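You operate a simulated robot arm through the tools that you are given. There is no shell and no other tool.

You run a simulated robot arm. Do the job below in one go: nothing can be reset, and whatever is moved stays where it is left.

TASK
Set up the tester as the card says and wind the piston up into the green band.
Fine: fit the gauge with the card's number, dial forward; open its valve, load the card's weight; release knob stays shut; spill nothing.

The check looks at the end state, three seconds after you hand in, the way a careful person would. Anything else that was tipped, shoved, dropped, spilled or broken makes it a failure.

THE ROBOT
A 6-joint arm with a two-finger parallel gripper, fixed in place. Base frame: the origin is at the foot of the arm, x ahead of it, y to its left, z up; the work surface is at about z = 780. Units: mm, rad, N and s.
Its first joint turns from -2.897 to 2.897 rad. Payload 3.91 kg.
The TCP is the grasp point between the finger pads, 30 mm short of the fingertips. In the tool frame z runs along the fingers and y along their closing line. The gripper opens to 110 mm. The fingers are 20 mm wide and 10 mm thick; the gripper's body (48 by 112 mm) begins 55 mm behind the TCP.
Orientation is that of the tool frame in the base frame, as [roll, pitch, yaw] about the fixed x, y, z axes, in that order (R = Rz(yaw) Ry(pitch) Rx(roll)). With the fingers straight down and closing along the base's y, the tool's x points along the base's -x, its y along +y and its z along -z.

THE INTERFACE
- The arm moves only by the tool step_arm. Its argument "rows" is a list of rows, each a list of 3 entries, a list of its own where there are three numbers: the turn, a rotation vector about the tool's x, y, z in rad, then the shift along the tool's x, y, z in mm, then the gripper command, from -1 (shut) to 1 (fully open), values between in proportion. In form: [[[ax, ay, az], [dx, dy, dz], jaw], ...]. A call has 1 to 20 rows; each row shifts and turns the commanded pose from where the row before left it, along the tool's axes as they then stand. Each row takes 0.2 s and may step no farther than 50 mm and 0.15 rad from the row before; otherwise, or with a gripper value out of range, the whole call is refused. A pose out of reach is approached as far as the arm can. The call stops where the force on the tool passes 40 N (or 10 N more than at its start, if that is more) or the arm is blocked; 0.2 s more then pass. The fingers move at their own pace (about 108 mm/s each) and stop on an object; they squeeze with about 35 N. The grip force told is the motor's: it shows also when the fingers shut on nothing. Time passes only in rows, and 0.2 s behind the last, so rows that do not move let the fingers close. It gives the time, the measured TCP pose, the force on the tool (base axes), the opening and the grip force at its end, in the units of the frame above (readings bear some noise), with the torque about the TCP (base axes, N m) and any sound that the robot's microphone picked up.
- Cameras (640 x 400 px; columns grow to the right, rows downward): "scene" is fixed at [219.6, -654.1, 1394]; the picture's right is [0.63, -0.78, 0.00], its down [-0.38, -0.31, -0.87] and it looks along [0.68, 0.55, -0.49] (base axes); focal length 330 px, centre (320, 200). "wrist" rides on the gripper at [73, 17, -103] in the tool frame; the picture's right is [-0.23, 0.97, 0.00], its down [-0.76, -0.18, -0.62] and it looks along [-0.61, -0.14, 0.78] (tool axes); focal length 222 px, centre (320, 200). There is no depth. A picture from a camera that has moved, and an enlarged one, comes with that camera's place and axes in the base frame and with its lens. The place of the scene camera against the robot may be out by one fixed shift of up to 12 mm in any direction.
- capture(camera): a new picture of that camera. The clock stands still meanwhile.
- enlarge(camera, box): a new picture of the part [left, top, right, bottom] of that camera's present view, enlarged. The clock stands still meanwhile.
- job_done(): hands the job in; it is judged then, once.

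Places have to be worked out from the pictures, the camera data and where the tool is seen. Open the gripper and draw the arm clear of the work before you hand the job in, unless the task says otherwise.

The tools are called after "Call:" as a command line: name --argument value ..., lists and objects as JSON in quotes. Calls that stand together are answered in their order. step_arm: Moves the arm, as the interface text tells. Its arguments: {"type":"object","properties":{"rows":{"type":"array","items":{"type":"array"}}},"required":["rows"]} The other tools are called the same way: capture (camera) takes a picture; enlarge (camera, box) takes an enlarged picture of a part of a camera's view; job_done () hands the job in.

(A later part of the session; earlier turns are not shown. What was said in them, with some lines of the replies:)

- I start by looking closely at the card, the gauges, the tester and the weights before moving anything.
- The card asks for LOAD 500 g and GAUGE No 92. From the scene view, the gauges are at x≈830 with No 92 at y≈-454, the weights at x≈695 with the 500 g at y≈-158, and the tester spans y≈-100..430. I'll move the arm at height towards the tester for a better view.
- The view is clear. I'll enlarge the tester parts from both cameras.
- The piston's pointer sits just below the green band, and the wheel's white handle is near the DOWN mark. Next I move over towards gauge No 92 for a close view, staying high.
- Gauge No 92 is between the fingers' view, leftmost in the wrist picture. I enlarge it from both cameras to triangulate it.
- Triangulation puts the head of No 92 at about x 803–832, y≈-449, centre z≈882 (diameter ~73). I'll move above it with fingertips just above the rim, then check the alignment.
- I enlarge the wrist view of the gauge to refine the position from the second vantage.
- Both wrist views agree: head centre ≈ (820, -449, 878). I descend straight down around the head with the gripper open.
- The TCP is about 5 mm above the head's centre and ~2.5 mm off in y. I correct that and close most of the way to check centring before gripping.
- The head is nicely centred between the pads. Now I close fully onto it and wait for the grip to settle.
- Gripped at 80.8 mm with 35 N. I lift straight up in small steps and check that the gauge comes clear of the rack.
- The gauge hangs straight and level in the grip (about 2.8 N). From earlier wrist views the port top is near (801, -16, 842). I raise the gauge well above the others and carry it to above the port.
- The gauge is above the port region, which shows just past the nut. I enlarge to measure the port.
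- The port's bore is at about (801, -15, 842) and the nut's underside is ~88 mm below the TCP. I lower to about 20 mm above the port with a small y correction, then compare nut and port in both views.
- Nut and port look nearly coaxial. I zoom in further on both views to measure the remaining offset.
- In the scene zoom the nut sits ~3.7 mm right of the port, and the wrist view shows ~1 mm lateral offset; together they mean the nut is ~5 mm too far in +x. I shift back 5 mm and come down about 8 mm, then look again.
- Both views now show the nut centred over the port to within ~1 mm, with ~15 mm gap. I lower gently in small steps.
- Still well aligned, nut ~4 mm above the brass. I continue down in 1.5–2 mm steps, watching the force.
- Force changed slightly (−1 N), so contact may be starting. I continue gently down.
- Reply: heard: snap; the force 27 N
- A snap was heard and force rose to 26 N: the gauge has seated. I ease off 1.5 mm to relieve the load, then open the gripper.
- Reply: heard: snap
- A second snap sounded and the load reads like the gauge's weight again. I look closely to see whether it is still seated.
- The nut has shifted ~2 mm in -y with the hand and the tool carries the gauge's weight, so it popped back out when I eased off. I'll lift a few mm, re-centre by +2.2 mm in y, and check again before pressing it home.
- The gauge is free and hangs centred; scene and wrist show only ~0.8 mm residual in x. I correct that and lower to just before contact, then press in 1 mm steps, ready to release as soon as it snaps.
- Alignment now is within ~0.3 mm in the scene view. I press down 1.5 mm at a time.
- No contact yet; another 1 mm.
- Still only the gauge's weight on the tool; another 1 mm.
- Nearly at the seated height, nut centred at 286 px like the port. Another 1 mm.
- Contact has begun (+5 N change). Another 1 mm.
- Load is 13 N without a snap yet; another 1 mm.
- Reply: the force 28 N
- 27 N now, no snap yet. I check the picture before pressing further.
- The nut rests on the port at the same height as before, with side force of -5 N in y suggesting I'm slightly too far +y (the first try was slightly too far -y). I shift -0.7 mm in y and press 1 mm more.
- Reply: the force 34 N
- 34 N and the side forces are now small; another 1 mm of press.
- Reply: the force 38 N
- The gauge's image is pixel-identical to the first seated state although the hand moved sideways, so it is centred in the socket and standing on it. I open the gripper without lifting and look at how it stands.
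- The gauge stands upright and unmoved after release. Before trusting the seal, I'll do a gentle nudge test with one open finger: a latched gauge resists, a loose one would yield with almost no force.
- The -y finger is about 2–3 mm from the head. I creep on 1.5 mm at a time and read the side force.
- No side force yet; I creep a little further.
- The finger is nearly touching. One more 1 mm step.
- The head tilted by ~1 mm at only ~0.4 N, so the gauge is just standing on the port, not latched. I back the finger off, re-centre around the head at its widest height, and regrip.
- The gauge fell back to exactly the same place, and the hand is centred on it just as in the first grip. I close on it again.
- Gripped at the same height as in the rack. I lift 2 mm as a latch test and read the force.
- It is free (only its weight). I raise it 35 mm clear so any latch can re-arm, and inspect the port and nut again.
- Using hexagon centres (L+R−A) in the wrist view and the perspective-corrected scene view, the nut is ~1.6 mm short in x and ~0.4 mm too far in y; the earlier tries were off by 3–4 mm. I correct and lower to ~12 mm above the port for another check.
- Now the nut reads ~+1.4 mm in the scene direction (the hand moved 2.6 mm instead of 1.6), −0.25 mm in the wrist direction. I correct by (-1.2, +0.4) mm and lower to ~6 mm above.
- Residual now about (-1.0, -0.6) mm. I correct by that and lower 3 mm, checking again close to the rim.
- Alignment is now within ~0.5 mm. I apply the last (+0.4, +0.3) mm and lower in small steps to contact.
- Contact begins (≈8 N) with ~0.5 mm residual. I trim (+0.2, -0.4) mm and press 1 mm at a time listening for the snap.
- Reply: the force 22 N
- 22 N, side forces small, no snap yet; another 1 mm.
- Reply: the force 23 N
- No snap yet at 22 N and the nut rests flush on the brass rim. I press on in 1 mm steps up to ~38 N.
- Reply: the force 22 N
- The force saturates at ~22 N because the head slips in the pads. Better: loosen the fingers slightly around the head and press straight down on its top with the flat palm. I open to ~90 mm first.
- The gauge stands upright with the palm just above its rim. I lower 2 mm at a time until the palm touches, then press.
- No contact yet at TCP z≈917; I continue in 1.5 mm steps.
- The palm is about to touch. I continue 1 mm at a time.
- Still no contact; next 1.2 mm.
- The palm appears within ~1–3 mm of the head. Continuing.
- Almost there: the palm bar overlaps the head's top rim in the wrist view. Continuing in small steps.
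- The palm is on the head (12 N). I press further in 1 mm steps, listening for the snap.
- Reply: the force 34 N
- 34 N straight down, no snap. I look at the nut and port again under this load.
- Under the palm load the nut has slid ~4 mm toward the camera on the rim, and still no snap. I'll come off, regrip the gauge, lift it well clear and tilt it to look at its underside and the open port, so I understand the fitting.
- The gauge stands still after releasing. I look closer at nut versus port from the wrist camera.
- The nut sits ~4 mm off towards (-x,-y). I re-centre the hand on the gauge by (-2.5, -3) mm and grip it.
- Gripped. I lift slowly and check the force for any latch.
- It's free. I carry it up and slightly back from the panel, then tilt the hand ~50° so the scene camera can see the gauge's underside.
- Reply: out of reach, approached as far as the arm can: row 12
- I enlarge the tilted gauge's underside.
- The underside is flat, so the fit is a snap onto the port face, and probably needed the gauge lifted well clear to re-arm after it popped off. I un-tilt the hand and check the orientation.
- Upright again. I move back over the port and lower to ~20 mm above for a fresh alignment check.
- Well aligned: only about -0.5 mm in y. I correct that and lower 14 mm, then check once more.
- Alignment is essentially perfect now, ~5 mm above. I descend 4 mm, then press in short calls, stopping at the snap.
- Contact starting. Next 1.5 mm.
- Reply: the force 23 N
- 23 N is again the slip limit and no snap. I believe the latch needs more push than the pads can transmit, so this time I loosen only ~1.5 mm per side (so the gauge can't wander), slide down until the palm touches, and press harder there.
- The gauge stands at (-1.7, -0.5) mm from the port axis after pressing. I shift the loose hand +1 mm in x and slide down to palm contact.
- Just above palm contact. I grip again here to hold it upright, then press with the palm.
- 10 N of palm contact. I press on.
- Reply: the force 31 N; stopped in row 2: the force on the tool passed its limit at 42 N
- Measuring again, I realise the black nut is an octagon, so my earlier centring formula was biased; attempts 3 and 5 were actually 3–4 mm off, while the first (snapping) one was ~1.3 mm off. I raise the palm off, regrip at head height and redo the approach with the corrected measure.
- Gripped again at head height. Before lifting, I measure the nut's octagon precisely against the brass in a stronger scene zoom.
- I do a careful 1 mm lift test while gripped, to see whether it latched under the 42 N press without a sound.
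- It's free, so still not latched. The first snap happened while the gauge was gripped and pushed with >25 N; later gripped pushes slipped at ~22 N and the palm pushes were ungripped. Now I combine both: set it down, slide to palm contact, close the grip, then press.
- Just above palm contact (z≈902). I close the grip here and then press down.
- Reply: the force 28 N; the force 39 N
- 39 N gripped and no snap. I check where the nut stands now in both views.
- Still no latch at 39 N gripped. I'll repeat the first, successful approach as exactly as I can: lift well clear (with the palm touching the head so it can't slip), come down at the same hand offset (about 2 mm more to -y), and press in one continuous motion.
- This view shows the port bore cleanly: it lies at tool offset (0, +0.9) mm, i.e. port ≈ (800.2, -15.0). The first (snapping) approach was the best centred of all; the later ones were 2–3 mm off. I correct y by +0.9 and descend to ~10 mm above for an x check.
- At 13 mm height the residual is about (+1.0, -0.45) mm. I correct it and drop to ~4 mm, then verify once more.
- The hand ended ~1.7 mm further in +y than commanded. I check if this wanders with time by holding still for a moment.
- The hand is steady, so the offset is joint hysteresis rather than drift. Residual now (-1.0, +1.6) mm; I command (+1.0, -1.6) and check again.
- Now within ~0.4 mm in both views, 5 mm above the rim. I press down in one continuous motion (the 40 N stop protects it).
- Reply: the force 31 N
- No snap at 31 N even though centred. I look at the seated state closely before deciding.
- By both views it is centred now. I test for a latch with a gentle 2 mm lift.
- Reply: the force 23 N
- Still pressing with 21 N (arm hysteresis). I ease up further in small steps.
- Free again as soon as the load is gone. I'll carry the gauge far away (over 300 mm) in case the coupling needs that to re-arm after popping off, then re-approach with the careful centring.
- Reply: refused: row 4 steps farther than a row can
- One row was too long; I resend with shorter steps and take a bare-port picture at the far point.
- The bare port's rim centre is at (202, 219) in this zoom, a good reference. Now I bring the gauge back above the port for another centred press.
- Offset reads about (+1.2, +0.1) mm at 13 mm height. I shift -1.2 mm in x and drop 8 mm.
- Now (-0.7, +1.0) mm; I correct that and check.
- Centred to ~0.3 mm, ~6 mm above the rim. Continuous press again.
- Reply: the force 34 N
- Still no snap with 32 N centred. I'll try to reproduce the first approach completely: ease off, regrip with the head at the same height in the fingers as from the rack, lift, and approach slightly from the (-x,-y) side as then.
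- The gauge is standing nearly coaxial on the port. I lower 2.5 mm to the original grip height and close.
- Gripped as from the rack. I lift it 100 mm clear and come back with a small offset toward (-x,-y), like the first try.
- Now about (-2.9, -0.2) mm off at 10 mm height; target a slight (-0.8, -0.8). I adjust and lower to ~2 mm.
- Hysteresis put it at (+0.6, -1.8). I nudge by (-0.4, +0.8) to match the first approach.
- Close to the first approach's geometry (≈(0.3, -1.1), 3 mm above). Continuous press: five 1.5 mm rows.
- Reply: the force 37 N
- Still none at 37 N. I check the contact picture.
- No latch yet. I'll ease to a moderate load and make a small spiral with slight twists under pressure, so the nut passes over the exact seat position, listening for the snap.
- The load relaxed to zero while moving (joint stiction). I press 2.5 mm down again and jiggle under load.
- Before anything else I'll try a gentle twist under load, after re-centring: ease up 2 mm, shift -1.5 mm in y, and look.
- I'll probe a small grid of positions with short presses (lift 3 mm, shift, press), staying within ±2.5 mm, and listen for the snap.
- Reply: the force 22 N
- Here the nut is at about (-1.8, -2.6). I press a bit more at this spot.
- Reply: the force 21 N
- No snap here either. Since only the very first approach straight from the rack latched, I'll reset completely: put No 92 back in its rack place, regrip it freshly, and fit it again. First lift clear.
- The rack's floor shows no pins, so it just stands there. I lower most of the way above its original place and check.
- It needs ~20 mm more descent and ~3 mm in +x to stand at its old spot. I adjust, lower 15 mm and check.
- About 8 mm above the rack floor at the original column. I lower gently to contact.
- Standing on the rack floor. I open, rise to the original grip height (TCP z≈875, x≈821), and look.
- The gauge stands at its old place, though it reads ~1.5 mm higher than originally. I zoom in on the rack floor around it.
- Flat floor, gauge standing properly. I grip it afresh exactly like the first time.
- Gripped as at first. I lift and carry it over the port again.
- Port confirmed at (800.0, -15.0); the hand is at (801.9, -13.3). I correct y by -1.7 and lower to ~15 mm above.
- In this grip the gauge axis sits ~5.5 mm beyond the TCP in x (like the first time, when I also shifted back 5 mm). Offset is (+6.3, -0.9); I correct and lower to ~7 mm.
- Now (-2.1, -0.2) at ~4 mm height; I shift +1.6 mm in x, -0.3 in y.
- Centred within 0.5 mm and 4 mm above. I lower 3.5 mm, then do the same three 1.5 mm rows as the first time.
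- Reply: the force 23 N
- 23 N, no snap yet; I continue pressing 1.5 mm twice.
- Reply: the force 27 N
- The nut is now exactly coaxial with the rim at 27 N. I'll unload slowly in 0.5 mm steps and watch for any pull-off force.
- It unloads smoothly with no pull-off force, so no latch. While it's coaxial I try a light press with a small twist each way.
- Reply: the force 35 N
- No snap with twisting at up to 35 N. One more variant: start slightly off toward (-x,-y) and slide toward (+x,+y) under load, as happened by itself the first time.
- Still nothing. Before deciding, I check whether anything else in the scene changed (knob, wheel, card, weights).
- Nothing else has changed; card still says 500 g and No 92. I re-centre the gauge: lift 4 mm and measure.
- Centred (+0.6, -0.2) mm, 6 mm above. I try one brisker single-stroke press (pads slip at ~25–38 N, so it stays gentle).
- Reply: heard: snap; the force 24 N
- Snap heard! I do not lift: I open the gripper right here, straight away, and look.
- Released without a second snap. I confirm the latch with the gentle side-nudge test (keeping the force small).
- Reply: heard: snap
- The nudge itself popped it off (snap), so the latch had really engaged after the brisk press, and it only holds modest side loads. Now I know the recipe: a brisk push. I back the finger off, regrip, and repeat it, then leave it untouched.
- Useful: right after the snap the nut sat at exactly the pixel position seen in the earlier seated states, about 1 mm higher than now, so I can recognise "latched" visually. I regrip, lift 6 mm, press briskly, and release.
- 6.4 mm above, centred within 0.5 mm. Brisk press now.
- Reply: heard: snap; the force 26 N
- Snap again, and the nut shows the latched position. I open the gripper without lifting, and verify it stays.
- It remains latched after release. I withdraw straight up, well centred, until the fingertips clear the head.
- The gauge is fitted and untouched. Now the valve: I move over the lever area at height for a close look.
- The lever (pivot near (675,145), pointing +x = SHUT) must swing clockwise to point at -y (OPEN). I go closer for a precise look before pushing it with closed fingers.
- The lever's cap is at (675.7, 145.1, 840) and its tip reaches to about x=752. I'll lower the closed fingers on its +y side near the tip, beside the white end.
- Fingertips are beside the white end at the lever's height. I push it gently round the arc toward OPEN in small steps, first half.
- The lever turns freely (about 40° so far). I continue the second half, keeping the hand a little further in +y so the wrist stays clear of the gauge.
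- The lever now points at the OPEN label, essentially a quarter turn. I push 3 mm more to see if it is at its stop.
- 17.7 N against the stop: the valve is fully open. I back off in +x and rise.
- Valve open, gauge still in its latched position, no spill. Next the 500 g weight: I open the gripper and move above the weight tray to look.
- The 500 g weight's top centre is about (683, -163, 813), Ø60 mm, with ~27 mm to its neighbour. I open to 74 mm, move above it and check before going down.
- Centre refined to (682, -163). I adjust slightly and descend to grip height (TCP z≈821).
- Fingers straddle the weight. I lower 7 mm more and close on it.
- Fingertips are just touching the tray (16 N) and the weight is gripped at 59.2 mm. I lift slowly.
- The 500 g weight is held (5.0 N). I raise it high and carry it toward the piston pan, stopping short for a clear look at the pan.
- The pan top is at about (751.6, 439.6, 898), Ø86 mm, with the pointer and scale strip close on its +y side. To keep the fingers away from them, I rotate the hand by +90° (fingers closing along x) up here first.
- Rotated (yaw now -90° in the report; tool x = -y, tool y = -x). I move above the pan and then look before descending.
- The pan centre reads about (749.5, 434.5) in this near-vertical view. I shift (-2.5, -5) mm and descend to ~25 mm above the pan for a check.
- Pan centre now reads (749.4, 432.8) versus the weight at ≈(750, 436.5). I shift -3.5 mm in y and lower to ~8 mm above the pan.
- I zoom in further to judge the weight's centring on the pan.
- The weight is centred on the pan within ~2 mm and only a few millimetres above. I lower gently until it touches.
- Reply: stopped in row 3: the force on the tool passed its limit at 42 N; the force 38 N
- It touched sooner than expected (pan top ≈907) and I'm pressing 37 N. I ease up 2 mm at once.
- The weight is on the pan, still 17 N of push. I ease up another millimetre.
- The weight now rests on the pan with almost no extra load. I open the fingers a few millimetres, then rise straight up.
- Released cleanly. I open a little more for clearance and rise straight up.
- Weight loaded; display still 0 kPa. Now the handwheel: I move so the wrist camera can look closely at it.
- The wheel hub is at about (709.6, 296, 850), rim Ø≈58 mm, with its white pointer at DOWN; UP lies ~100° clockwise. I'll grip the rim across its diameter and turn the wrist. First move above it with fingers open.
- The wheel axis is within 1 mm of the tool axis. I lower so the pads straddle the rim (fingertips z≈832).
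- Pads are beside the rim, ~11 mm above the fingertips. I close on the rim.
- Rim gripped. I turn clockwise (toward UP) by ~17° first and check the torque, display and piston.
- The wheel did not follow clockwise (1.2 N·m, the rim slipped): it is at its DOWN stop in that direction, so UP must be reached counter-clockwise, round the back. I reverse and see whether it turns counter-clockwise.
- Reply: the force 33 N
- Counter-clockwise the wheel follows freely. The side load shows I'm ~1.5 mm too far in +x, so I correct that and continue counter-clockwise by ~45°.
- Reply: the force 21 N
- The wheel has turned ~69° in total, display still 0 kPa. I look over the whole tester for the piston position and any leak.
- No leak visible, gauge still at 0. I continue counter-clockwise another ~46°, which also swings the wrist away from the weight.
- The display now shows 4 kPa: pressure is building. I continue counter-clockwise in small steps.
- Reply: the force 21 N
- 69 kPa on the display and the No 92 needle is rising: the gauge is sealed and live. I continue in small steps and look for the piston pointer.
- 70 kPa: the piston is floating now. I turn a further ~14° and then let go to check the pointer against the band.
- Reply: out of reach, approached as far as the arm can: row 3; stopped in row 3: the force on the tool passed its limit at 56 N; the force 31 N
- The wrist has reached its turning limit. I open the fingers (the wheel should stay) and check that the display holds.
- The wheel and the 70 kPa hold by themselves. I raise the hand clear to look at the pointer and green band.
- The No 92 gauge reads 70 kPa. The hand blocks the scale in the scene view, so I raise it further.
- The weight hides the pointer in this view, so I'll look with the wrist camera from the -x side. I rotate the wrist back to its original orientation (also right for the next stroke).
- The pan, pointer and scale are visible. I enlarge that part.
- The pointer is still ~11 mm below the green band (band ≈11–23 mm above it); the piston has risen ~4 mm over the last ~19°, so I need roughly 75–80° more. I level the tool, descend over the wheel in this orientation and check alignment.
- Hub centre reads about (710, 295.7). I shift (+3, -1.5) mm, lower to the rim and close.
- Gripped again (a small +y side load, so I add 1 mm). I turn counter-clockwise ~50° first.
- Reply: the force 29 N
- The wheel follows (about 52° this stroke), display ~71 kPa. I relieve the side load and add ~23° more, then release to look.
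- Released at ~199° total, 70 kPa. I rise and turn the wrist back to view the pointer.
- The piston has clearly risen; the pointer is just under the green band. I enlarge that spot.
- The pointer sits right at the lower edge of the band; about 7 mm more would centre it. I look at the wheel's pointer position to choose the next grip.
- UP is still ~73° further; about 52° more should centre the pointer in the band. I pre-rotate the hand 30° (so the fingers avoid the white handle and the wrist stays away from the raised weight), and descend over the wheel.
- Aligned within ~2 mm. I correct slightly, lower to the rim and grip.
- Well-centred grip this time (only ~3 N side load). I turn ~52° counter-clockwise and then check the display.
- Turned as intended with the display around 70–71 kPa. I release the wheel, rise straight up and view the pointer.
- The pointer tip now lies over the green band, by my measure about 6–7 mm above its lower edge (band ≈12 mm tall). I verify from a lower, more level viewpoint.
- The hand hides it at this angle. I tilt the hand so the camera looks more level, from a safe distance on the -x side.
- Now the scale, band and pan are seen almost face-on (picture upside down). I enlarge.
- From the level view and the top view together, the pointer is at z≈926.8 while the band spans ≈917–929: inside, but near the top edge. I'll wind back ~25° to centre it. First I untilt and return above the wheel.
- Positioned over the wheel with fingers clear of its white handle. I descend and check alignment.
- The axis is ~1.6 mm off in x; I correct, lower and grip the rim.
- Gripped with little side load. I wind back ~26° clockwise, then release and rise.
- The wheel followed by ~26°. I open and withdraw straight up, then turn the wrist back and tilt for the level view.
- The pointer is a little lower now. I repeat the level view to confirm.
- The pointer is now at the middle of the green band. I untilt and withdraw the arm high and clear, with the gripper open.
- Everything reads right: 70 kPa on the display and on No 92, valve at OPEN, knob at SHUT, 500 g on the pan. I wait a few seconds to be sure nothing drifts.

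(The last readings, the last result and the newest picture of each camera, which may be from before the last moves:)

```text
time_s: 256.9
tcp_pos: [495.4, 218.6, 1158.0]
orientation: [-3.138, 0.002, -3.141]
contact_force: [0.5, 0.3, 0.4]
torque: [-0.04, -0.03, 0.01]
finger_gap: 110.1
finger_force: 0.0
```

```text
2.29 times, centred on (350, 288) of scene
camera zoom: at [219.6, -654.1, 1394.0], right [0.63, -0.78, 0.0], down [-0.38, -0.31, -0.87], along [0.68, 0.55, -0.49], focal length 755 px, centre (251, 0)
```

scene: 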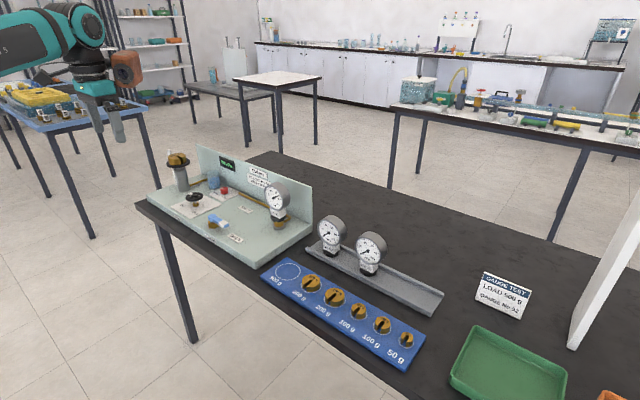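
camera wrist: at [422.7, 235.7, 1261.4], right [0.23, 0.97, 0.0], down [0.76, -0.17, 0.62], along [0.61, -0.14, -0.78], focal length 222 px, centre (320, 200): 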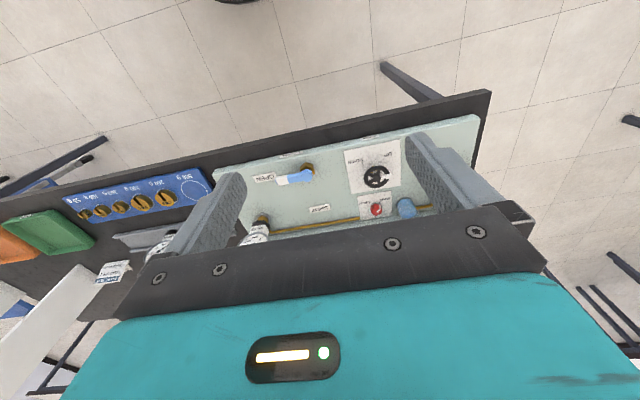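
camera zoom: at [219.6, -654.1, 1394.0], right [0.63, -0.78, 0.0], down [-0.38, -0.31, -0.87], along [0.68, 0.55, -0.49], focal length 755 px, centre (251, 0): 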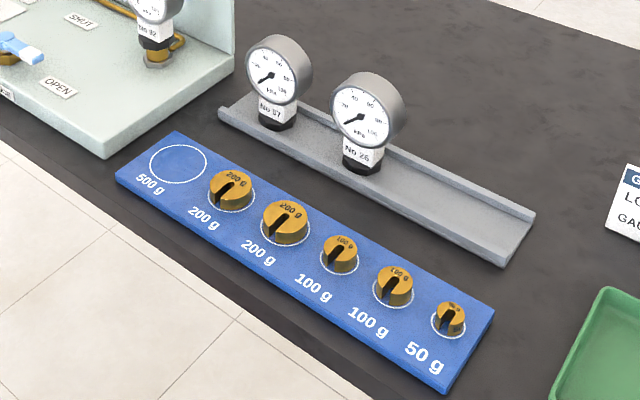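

Nothing has drifted: 70 kPa steady, No 92 reads 70 with its dial to the front, valve open, 500 g loaded, pointer mid-band, release knob shut, all other items in place, arm clear and gripper open. I hand in.

Call:
job_done

```text
The job is handed in.
```

The tester is set up as the card says, and I have handed the job in. I don't have the check's result.

- **Gauge:** No 92 is latched on the port with its dial facing forward, and it reads about 70 kPa.
- **Valve:** the lever is at its OPEN stop.
- **Load:** the 500 g weight is on the pan. The display holds 70 kPa, which matches 20 kPa plus 50 kPa for the weight.
- **Piston:** by my measurement from the pictures, the pointer sits at about the middle of the green band. Pressure and piston height did not change over a wait of about three seconds.
- **Release knob:** still at SHUT and not touched.
- **Everything else:** I saw no spill. The other weights and gauges are where they started. The arm is drawn clear with the gripper open.

**Refitting:** getting the gauge to latch took many tries. It snapped on early but came off when I eased the hand up. Slower presses of up to about 42 N gave no snap. I put it back in its rack once to start again. Two brisk pushes then latched it; the first came off when I nudged it to test the fit, and the second has held since. I saw no damage to the gauge or port.

**Piston height:** I first wound slightly too high in the band, so I backed the wheel off about 26° to centre the pointer.
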